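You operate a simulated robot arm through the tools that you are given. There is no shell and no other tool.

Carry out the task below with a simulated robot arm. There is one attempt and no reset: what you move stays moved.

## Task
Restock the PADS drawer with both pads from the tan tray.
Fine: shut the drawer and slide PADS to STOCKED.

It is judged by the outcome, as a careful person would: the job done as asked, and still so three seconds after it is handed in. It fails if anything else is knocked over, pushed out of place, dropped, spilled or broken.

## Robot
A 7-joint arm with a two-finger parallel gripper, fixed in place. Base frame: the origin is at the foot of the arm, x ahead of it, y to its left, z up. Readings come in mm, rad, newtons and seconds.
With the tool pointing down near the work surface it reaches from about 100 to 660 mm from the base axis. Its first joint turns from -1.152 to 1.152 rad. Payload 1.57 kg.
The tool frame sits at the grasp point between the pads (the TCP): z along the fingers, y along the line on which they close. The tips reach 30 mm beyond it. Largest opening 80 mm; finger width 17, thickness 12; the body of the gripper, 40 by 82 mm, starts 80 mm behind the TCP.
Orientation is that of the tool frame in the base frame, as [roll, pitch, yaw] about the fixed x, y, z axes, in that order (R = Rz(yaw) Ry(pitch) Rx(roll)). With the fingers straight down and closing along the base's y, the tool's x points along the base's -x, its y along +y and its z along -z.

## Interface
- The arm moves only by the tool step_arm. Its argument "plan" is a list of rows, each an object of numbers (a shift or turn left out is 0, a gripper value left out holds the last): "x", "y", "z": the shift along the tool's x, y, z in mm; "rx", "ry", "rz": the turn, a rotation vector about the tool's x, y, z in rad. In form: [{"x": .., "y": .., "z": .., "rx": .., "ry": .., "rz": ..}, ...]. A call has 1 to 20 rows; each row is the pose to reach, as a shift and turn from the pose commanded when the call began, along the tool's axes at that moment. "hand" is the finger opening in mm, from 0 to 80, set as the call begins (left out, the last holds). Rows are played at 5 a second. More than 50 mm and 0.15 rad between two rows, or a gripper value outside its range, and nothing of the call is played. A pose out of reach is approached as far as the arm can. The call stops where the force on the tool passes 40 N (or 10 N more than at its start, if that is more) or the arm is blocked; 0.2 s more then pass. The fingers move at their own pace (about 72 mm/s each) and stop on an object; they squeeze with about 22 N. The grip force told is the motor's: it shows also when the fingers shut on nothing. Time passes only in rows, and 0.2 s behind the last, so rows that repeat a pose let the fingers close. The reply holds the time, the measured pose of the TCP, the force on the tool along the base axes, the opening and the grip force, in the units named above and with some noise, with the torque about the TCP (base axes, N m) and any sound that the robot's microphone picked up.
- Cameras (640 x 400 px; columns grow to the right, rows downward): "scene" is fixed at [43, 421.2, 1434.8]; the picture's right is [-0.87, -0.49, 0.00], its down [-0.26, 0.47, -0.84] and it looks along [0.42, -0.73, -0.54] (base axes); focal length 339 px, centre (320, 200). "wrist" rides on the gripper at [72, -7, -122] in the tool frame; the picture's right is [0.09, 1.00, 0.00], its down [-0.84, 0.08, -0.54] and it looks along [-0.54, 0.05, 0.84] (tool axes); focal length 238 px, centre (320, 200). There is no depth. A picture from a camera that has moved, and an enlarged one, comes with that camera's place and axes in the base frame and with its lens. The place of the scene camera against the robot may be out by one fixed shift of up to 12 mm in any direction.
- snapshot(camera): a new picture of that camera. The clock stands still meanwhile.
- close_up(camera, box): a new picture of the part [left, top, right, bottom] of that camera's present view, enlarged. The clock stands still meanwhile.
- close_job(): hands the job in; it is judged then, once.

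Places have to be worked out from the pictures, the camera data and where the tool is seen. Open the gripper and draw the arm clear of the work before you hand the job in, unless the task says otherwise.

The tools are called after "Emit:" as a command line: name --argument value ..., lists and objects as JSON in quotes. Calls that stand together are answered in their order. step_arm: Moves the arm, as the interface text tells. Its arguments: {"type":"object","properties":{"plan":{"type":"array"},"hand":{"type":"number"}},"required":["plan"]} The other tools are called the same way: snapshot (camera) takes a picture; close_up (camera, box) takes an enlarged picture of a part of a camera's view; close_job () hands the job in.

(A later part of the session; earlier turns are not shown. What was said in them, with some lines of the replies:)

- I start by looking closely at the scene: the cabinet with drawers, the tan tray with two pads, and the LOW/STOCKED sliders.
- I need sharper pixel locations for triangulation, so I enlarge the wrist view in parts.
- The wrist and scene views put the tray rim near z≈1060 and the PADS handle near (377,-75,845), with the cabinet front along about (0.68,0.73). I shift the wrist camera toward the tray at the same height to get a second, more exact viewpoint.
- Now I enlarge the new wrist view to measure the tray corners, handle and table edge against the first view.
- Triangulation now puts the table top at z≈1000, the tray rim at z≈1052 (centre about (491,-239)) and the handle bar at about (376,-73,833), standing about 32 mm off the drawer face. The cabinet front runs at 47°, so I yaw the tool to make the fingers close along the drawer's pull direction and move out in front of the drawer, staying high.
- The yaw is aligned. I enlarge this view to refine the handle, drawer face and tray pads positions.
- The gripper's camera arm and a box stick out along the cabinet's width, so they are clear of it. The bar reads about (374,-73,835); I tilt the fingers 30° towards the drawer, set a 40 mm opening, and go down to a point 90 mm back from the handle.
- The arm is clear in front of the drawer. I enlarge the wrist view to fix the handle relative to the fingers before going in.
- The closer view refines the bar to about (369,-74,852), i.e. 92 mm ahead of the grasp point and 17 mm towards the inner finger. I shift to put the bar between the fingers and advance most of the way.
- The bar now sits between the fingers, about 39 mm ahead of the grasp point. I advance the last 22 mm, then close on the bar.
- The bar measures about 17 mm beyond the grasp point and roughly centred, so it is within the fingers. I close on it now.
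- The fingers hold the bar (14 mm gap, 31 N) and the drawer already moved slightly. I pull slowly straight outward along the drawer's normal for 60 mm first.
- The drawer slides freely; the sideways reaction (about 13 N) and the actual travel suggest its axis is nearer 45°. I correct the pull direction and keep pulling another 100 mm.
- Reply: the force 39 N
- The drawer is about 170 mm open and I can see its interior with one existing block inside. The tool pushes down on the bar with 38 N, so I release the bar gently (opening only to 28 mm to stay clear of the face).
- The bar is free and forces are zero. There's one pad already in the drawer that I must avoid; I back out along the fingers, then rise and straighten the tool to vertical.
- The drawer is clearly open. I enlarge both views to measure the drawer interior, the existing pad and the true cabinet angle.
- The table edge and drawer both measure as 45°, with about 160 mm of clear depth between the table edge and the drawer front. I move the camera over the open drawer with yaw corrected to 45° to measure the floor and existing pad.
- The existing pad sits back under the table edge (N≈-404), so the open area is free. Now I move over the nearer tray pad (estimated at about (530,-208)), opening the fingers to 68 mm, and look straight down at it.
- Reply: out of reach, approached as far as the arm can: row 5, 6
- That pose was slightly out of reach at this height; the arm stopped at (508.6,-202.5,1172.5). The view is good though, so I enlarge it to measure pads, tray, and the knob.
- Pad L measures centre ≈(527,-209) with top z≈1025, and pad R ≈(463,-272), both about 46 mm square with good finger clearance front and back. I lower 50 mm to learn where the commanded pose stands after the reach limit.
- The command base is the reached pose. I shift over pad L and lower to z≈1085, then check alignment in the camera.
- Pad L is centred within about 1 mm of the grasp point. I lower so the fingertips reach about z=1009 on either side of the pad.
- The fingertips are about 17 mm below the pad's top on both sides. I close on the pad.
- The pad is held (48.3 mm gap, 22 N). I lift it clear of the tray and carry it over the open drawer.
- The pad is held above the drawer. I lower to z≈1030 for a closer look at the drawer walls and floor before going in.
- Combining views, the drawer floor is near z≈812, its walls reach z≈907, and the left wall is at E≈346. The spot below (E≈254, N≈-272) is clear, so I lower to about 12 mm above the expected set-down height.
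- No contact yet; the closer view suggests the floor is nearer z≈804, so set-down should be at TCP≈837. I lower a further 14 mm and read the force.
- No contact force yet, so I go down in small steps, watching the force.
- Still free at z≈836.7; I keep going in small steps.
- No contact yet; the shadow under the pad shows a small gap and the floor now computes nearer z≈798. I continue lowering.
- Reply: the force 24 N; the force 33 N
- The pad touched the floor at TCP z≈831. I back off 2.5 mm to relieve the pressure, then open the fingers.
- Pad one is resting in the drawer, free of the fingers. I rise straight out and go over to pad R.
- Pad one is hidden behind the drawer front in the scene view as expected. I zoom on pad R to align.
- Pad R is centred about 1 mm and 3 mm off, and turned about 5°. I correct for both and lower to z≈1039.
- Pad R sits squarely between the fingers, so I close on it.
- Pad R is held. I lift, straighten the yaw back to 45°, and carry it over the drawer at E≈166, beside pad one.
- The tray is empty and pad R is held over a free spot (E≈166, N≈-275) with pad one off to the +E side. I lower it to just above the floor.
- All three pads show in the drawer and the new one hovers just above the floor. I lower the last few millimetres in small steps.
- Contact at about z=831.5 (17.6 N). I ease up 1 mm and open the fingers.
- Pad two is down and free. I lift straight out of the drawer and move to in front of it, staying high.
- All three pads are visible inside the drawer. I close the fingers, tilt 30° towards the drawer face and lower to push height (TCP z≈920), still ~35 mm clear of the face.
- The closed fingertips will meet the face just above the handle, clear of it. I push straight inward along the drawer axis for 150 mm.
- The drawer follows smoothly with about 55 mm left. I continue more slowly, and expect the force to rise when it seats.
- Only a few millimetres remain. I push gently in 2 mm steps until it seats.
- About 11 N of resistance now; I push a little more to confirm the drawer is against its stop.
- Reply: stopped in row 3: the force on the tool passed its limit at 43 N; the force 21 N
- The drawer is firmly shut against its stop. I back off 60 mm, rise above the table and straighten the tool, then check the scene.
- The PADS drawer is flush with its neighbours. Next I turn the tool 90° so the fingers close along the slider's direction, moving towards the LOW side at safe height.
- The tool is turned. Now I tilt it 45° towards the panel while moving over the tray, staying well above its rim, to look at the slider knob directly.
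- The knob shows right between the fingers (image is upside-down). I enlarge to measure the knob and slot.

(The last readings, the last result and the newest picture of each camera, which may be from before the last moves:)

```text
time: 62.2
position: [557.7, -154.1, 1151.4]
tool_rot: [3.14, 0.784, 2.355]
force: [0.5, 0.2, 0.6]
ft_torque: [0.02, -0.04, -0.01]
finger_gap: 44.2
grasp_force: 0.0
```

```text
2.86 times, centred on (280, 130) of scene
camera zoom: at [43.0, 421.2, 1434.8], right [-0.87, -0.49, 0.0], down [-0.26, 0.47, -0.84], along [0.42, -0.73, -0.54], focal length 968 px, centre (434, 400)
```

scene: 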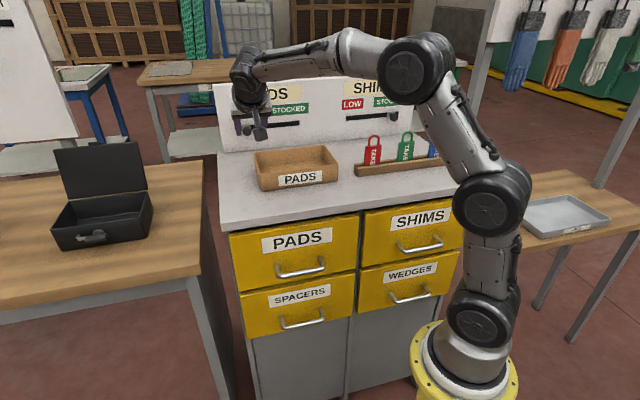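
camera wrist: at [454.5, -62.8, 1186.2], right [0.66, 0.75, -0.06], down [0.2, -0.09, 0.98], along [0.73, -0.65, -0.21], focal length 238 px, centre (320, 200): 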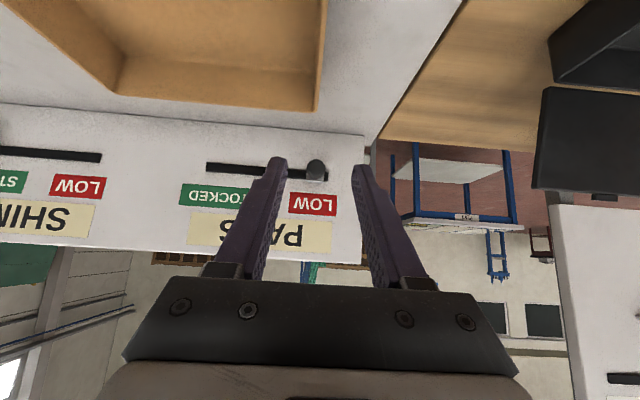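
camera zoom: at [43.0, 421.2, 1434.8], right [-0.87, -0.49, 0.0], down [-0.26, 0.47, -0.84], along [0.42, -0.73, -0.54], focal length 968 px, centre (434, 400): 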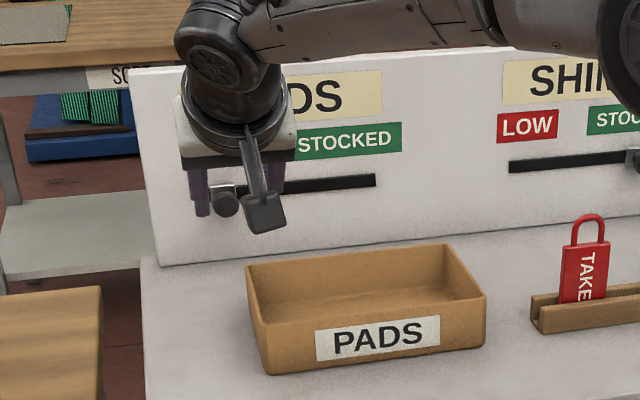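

The slot is level at z≈1073 and spans E≈123 to 305; the knob centre is at about (E 284, N -680, z 1073), 26 mm wide. I approach along the tool axis to about 20 mm short of the knob.

Emit:
step_arm --plan '[{"x": -23, "y": -0.5, "z": 20}, {"x": -46, "y": -1, "z": 40}, {"x": -69.5, "y": -1.6, "z": 65}, {"x": -69.5, "y": -1.6, "z": 98}, {"x": -69.5, "y": -1.6, "z": 128}, {"x": -69.5, "y": -1.6, "z": 128}]'

Emit:
snapshot --camera "wrist"

Emit:
close_up --camera "scene" --box '[210, 60, 350, 200]'

```text
time: 63.6
position: [649.8, -253.1, 1106.9]
tool_rot: [3.137, 0.782, 2.353]
force: [-0.3, -0.3, -0.1]
ft_torque: [0.0, -0.01, 0.0]
finger_gap: 44.1
grasp_force: 0.0
```

```text
taken
camera wrist: at [548.7, -161.4, 1143.1], right [0.66, 0.75, -0.06], down [0.2, -0.09, 0.97], along [0.73, -0.65, -0.21], focal length 238 px, centre (320, 200)
```

wrist: 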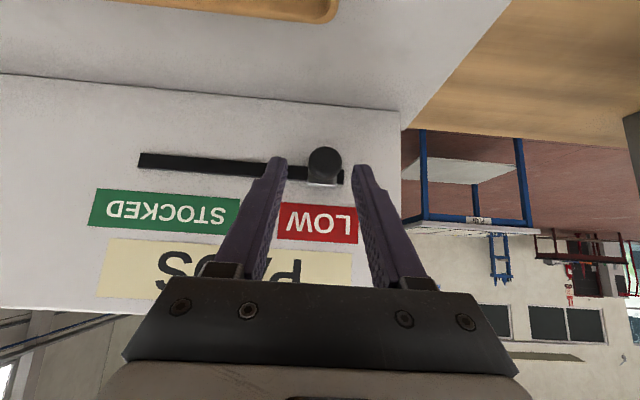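

```text
2.86 times, centred on (280, 130) of scene
camera zoom: at [43.0, 421.2, 1434.8], right [-0.87, -0.49, 0.0], down [-0.26, 0.47, -0.84], along [0.42, -0.73, -0.54], focal length 968 px, centre (434, 400)
```

zoom: 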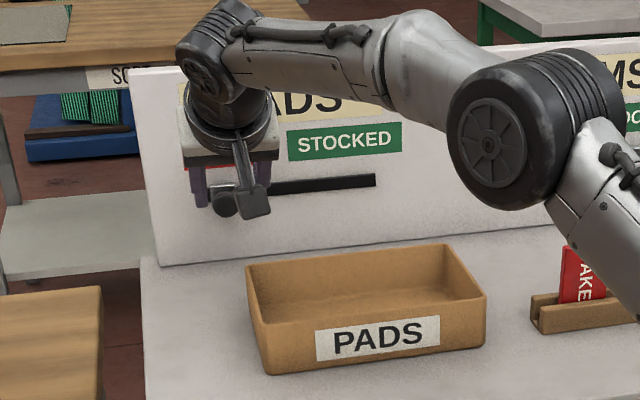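

The arm is close; I enlarge to check the knob against the fingertips before the final advance.

Emit:
close_up --camera "wrist" --box '[200, 110, 420, 260]'

```text
2.67 times, centred on (310, 185) of wrist
camera zoom: at [548.7, -161.4, 1143.1], right [0.66, 0.75, -0.06], down [0.2, -0.09, 0.97], along [0.73, -0.65, -0.21], focal length 636 px, centre (347, 240)
```

zoom: 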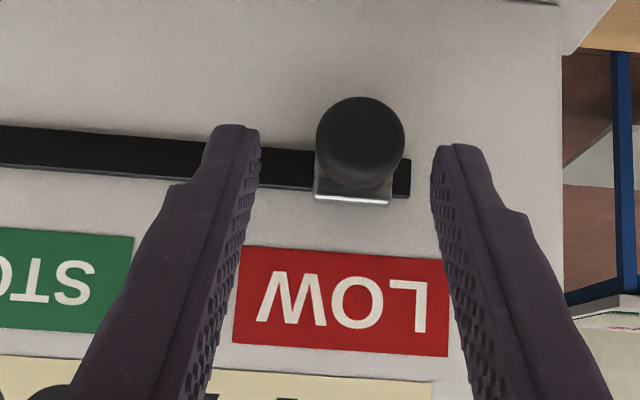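

The knob sits at tool offset about (-5, +4, +52), so I correct by that and advance 37 mm to straddle it.

Emit:
step_arm --plan '[{"x": -4.7, "y": 3.9, "z": 5}, {"x": -4.7, "y": 3.9, "z": 18}, {"x": -4.7, "y": 3.9, "z": 28}, {"x": -4.7, "y": 3.9, "z": 36}, {"x": -4.7, "y": 3.9, "z": 36}]'

Emit:
close_up --camera "wrist" --box '[200, 90, 420, 260]'

Emit:
close_up --camera "scene" --box '[210, 60, 350, 200]'

```text
time: 64.8
position: [675.1, -270.8, 1087.2]
tool_rot: [3.141, 0.784, 2.356]
force: [0.3, -0.5, 0.1]
ft_torque: [0.01, -0.01, -0.02]
finger_gap: 44.2
grasp_force: 0.1
```

```text
2.35 times, centred on (310, 175) of wrist
camera zoom: at [573.1, -179.2, 1122.5], right [0.66, 0.75, -0.06], down [0.2, -0.09, 0.97], along [0.73, -0.65, -0.21], focal length 561 px, centre (344, 259)
```

zoom: 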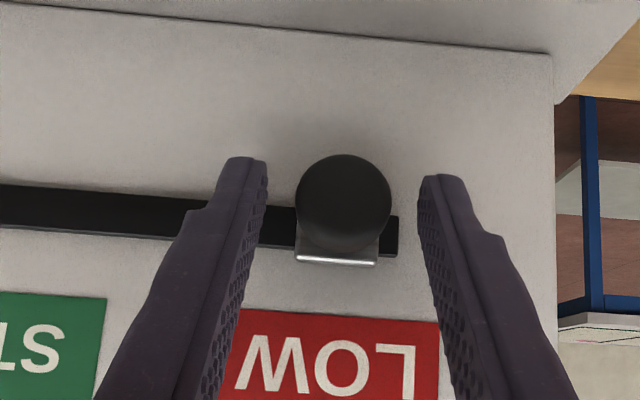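

```text
2.86 times, centred on (280, 130) of scene
camera zoom: at [43.0, 421.2, 1434.8], right [-0.87, -0.49, 0.0], down [-0.26, 0.47, -0.84], along [0.42, -0.73, -0.54], focal length 968 px, centre (434, 400)
```

zoom: 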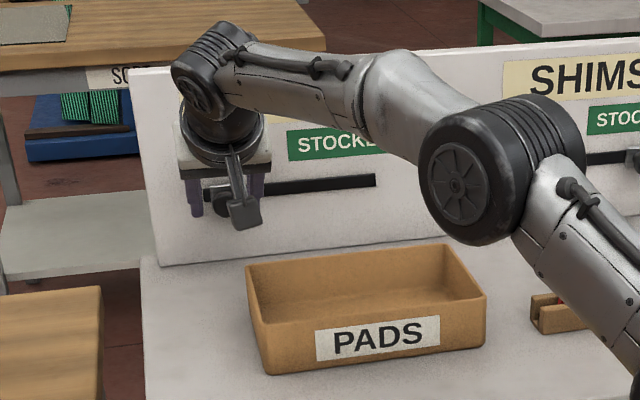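

The knob is centred between the fingers, about 14 mm beyond the grasp point. I narrow the fingers to 32 mm for less slack and slide towards STOCKED by 100 mm.

Emit:
step_arm --hand 32 --plan '[{"y": 0}, {"y": 0}, {"y": -10}, {"y": -20}, {"y": -30}, {"y": -40}, {"y": -50}, {"y": -60}, {"y": -70}, {"y": -80}, {"y": -90}, {"y": -100}, {"y": -100}]'

Emit:
snapshot --camera "wrist"

Emit:
snapshot --camera "scene"

```text
time: 67.6
position: [605.3, -341.9, 1087.7]
tool_rot: [3.139, 0.784, 2.355]
force: [-0.4, -0.1, -0.8]
ft_torque: [-0.03, -0.01, -0.02]
finger_gap: 32.3
grasp_force: 0.1
```

```text
taken
camera wrist: at [503.3, -249.9, 1123.1], right [0.66, 0.75, -0.06], down [0.2, -0.09, 0.97], along [0.73, -0.65, -0.21], focal length 238 px, centre (320, 200)
```

wrist: 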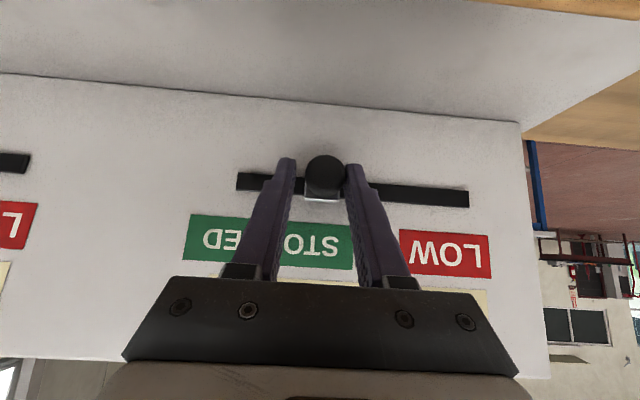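

```text
taken
```

scene: 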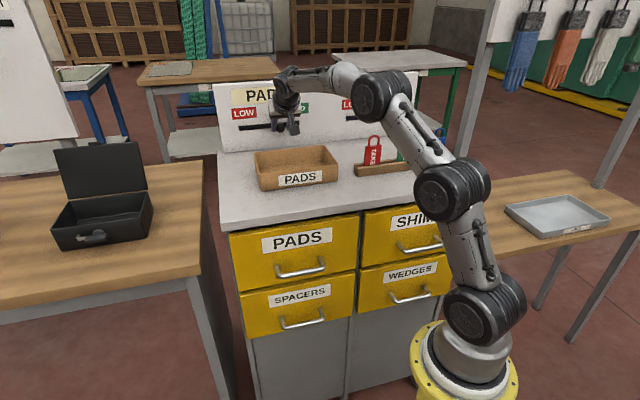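

The knob follows freely with about 45 mm to go. I continue in smaller steps towards the end of the slot.

Emit:
step_arm --plan '[{"y": -8}, {"y": -16}, {"y": -24}, {"y": -31}, {"y": -36}, {"y": -40}, {"y": -40}]'

Emit:
close_up --camera "wrist" --box '[180, 90, 480, 290]'

```text
time: 69.2
position: [576.0, -368.6, 1086.3]
tool_rot: [3.14, 0.784, 2.356]
force: [7.2, 5.5, -0.2]
ft_torque: [0.03, -0.1, 0.12]
finger_gap: 39.9
grasp_force: 4.9
```

```text
2.00 times, centred on (330, 190) of wrist
camera zoom: at [475.6, -277.7, 1122.1], right [0.66, 0.75, -0.06], down [0.2, -0.09, 0.97], along [0.73, -0.65, -0.21], focal length 477 px, centre (300, 220)
```

zoom: 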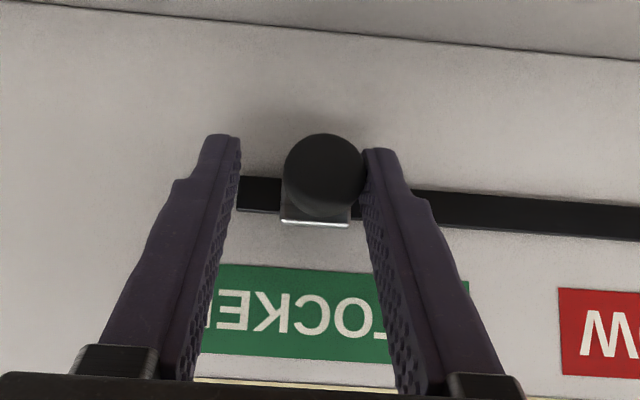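

The fingers were spread to 40 mm by about 9 N of resistance, with the knob at E≈154 — perhaps 10 mm short of the slot-end position. I compare with the SHIMS slider, which sits at STOCKED.

Emit:
close_up --camera "scene" --box '[220, 70, 420, 170]'

Emit:
snapshot --camera "wrist"

```text
3.20 times, centred on (320, 120) of scene
camera zoom: at [43.2, 421.4, 1434.8], right [-0.87, -0.49, 0.0], down [-0.26, 0.47, -0.84], along [0.42, -0.73, -0.54], focal length 1084 px, centre (320, 456)
```

zoom: 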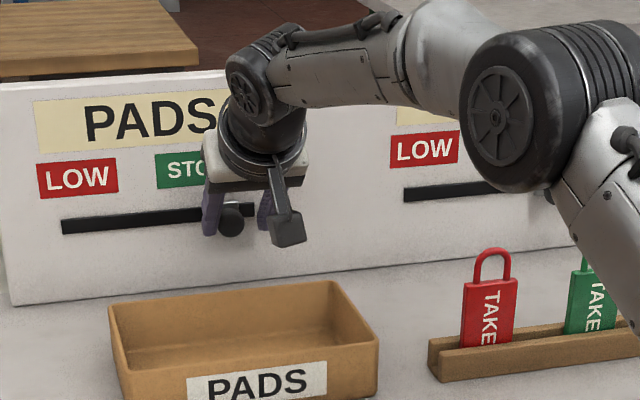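

```text
taken
camera wrist: at [475.6, -277.7, 1122.1], right [0.66, 0.75, -0.06], down [0.2, -0.09, 0.97], along [0.73, -0.65, -0.21], focal length 238 px, centre (320, 200)
```

wrist: 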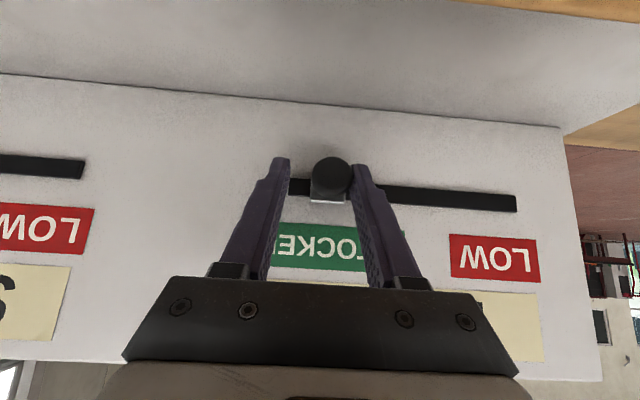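

By the slot-end gap the knob still has about 9 mm to go compared with how it sat at LOW. I squeeze the knob to keep the fingers from spreading and see what gap and force result.

Emit:
step_arm --hand 0 --plan '[{"y": 0}, {"y": 0}, {"y": 0}, {"y": 0}]'

Emit:
close_up --camera "wrist" --box '[180, 90, 480, 290]'

```text
time: 70.2
position: [580.4, -365.0, 1085.7]
tool_rot: [3.135, 0.787, 2.36]
force: [33.6, 15.5, -4.4]
ft_torque: [0.22, -0.31, 0.33]
finger_gap: 24.6
grasp_force: 36.3
```

```text
2.00 times, centred on (330, 190) of wrist
camera zoom: at [479.0, -274.1, 1121.7], right [0.65, 0.76, -0.06], down [0.2, -0.09, 0.98], along [0.73, -0.65, -0.21], focal length 477 px, centre (300, 220)
```

zoom: 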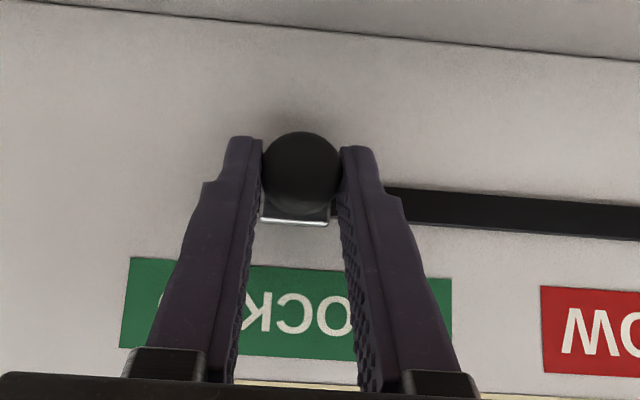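

With 35 N applied and the knob gripped, it moved only about 1 mm, so it appears to be against its end stop at E≈152. I open the fingers, back away along the tool axis, and compare it with the SHIMS knob.

Emit:
step_arm --hand 48 --plan '[{"y": 4}, {"y": 4}, {"y": 4}, {"y": 4}]'

Emit:
close_up --camera "wrist" --box '[180, 90, 480, 290]'

```text
time: 71.2
position: [580.3, -366.5, 1086.8]
tool_rot: [3.14, 0.783, 2.354]
force: [0.4, 0.3, -0.1]
ft_torque: [-0.02, 0.0, -0.01]
finger_gap: 48.4
grasp_force: 0.1
```

```text
2.00 times, centred on (330, 190) of wrist
camera zoom: at [478.2, -275.4, 1122.4], right [0.66, 0.75, -0.06], down [0.2, -0.09, 0.97], along [0.73, -0.65, -0.21], focal length 477 px, centre (300, 220)
```

zoom: 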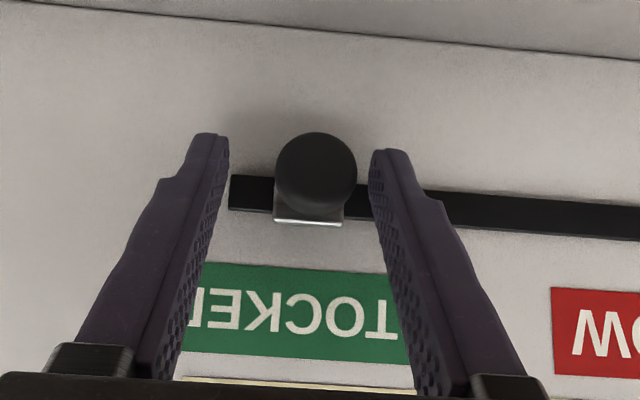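

The fingers are clear of the knob. I retreat up and back along the tool axis and shift right to see both sliders in one view.

Emit:
step_arm --plan '[{"z": -40}, {"z": -80}, {"z": -120}, {"z": -150}, {"y": -40, "z": -150}, {"y": -80, "z": -150}, {"y": -120, "z": -150}, {"y": -120, "z": -150}]'

Emit:
snapshot --camera "wrist"

Emit:
snapshot --camera "scene"

```text
time: 73.0
position: [420.0, -379.2, 1193.9]
tool_rot: [3.139, 0.785, 2.357]
force: [-1.5, 0.3, 1.3]
ft_torque: [-0.01, 0.03, 0.0]
finger_gap: 48.2
grasp_force: 0.0
```

```text
taken
camera wrist: at [317.7, -287.0, 1229.6], right [0.66, 0.75, -0.06], down [0.2, -0.09, 0.97], along [0.73, -0.65, -0.21], focal length 238 px, centre (320, 200)
```

wrist: 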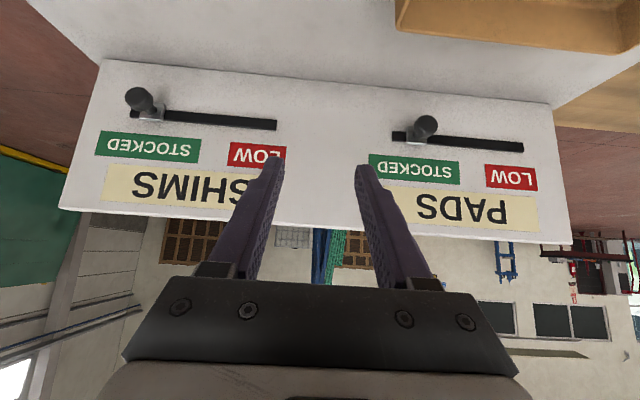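

```text
taken
```

scene: 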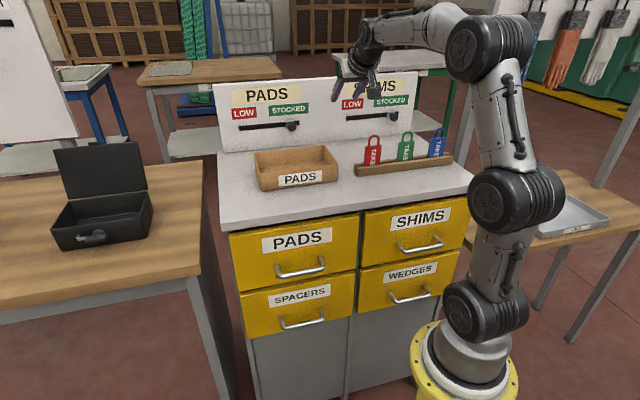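

I enlarge both sliders to compare their brackets with the slot ends.

Emit:
close_up --camera "wrist" --box '[90, 60, 290, 180]'

Emit:
close_up --camera "wrist" --box '[350, 90, 550, 210]'

Emit:
close_up --camera "scene" --box '[215, 70, 425, 200]'

```text
3.20 times, centred on (190, 120) of wrist
camera zoom: at [317.7, -287.0, 1229.6], right [0.66, 0.75, -0.06], down [0.2, -0.09, 0.97], along [0.73, -0.65, -0.21], focal length 763 px, centre (736, 456)
```

zoom: 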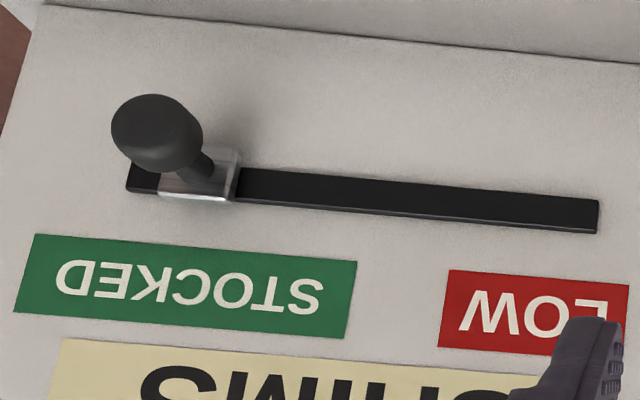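

```text
3.20 times, centred on (450, 150) of wrist
camera zoom: at [317.7, -287.0, 1229.6], right [0.66, 0.75, -0.06], down [0.2, -0.09, 0.97], along [0.73, -0.65, -0.21], focal length 763 px, centre (-96, 360)
```

zoom: 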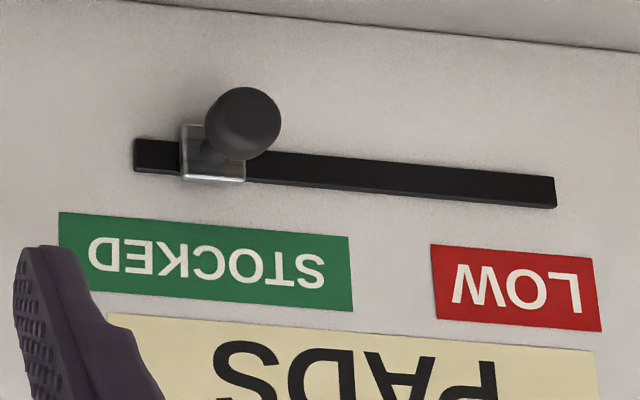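

```text
3.05 times, centred on (320, 135) of scene
camera zoom: at [43.0, 421.2, 1434.8], right [-0.87, -0.49, 0.0], down [-0.26, 0.47, -0.84], along [0.42, -0.73, -0.54], focal length 1032 px, centre (320, 398)
```

zoom: 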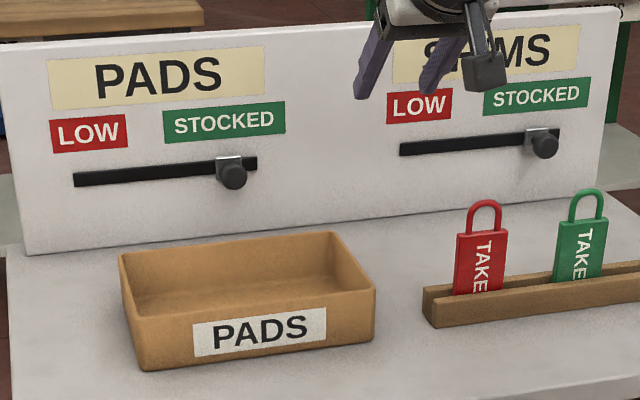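

Measured in this view, the PADS knob sits 30.0 mm from its slot end and the SHIMS knob 30.6 mm from its own, so PADS is fully at STOCKED. I open the gripper and draw the arm back clear of the cabinet.

Emit:
step_arm --hand 80 --plan '[{"x": 24, "y": 7.5, "z": -29, "ry": 0.098}, {"x": 48, "y": 15, "z": -58, "ry": 0.196}, {"x": 72, "y": 22.5, "z": -87.5, "ry": 0.294}, {"x": 95, "y": 30, "z": -117, "ry": 0.393}, {"x": 119, "y": 37.5, "z": -146, "ry": 0.491}, {"x": 143, "y": 45, "z": -175, "ry": 0.589}, {"x": 167, "y": 52.5, "z": -204, "ry": 0.687}, {"x": 191, "y": 60, "z": -233, "ry": 0.785}, {"x": 191, "y": 60, "z": -233, "ry": 0.785}]'

Emit:
snapshot --camera "scene"

Emit:
snapshot --camera "wrist"

```text
time: 75.0
position: [249.9, -124.3, 1222.5]
tool_rot: [3.141, -0.004, 2.356]
force: [0.2, 0.1, 0.8]
ft_torque: [-0.02, -0.05, -0.01]
finger_gap: 79.9
grasp_force: 0.2
```

```text
taken
```

scene: 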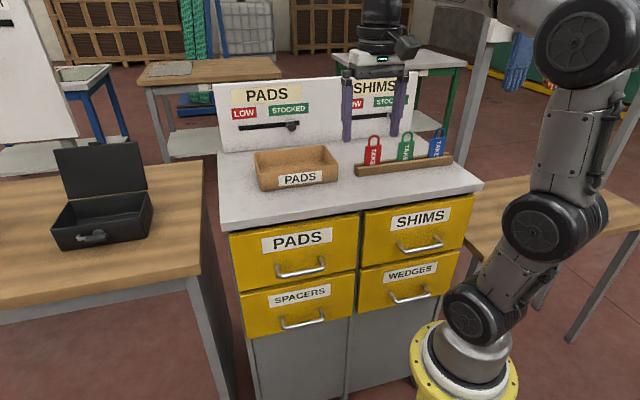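

```text
taken
camera wrist: at [193.9, -78.1, 1345.0], right [0.64, 0.77, 0.0], down [0.65, -0.54, 0.54], along [0.42, -0.34, -0.84], focal length 238 px, centre (320, 200)
```

wrist: 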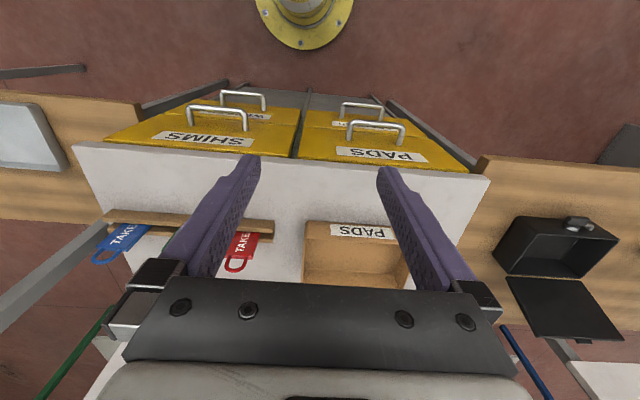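

The arm is clear and nothing else looks disturbed. One last close look at the drawer and slider before handing in.

Emit:
close_up --camera "scene" --box '[210, 70, 470, 345]'

Emit:
close_up --camera "wrist" --box '[90, 80, 500, 300]'

```text
1.45 times, centred on (340, 208) of scene
camera zoom: at [43.0, 421.2, 1434.8], right [-0.87, -0.49, 0.0], down [-0.26, 0.47, -0.84], along [0.42, -0.73, -0.54], focal length 493 px, centre (291, 189)
```

zoom: 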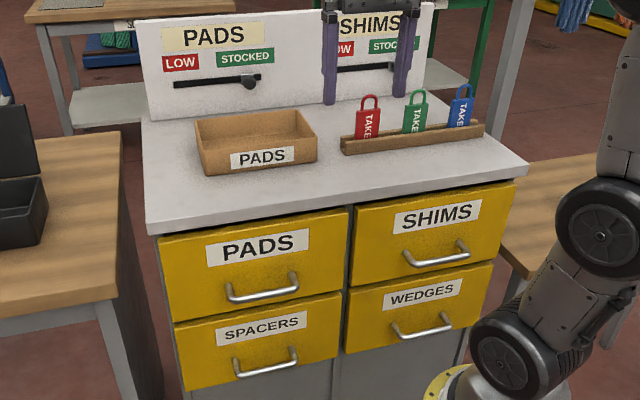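

```text
1.56 times, centred on (295, 190) of wrist
camera zoom: at [193.9, -78.1, 1345.0], right [0.64, 0.77, 0.0], down [0.65, -0.54, 0.54], along [0.42, -0.34, -0.84], focal length 372 px, centre (359, 216)
```

zoom: 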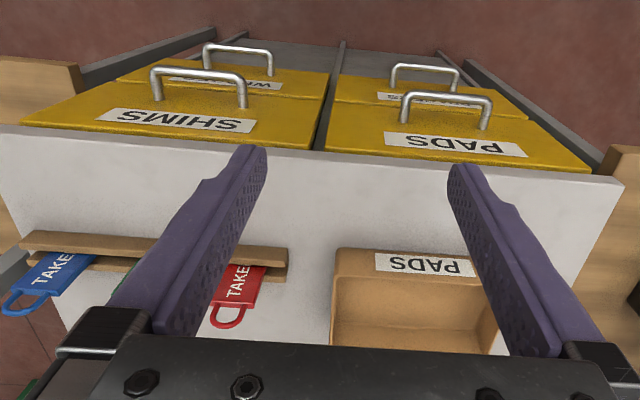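

The tray is empty, both pads are in the PADS drawer, and the drawer is shut flush. The PADS slider is at STOCKED, everything else is in place, and the open gripper is clear, so I hand the job in.

Emit:
close_job

```text
The job is handed in.
```

The PADS drawer is restocked and the job is handed in. I haven't seen the judging result.

- **Pads:** both pads from the tan tray are on the drawer floor, next to the one that was already inside. The tray is empty.
- **Drawer:** it is pushed in against its stop and sits flush with the other drawers.
- **Slider:** PADS is at STOCKED, against its end stop. It sits 30.0 mm from the slot end, against 30.6 mm for the SHIMS slider, which was already at STOCKED.
- **Everything else:** in the final pictures the tray, the locks and the other drawers and sliders look undisturbed. The gripper is open and the arm is clear of the cabinet.
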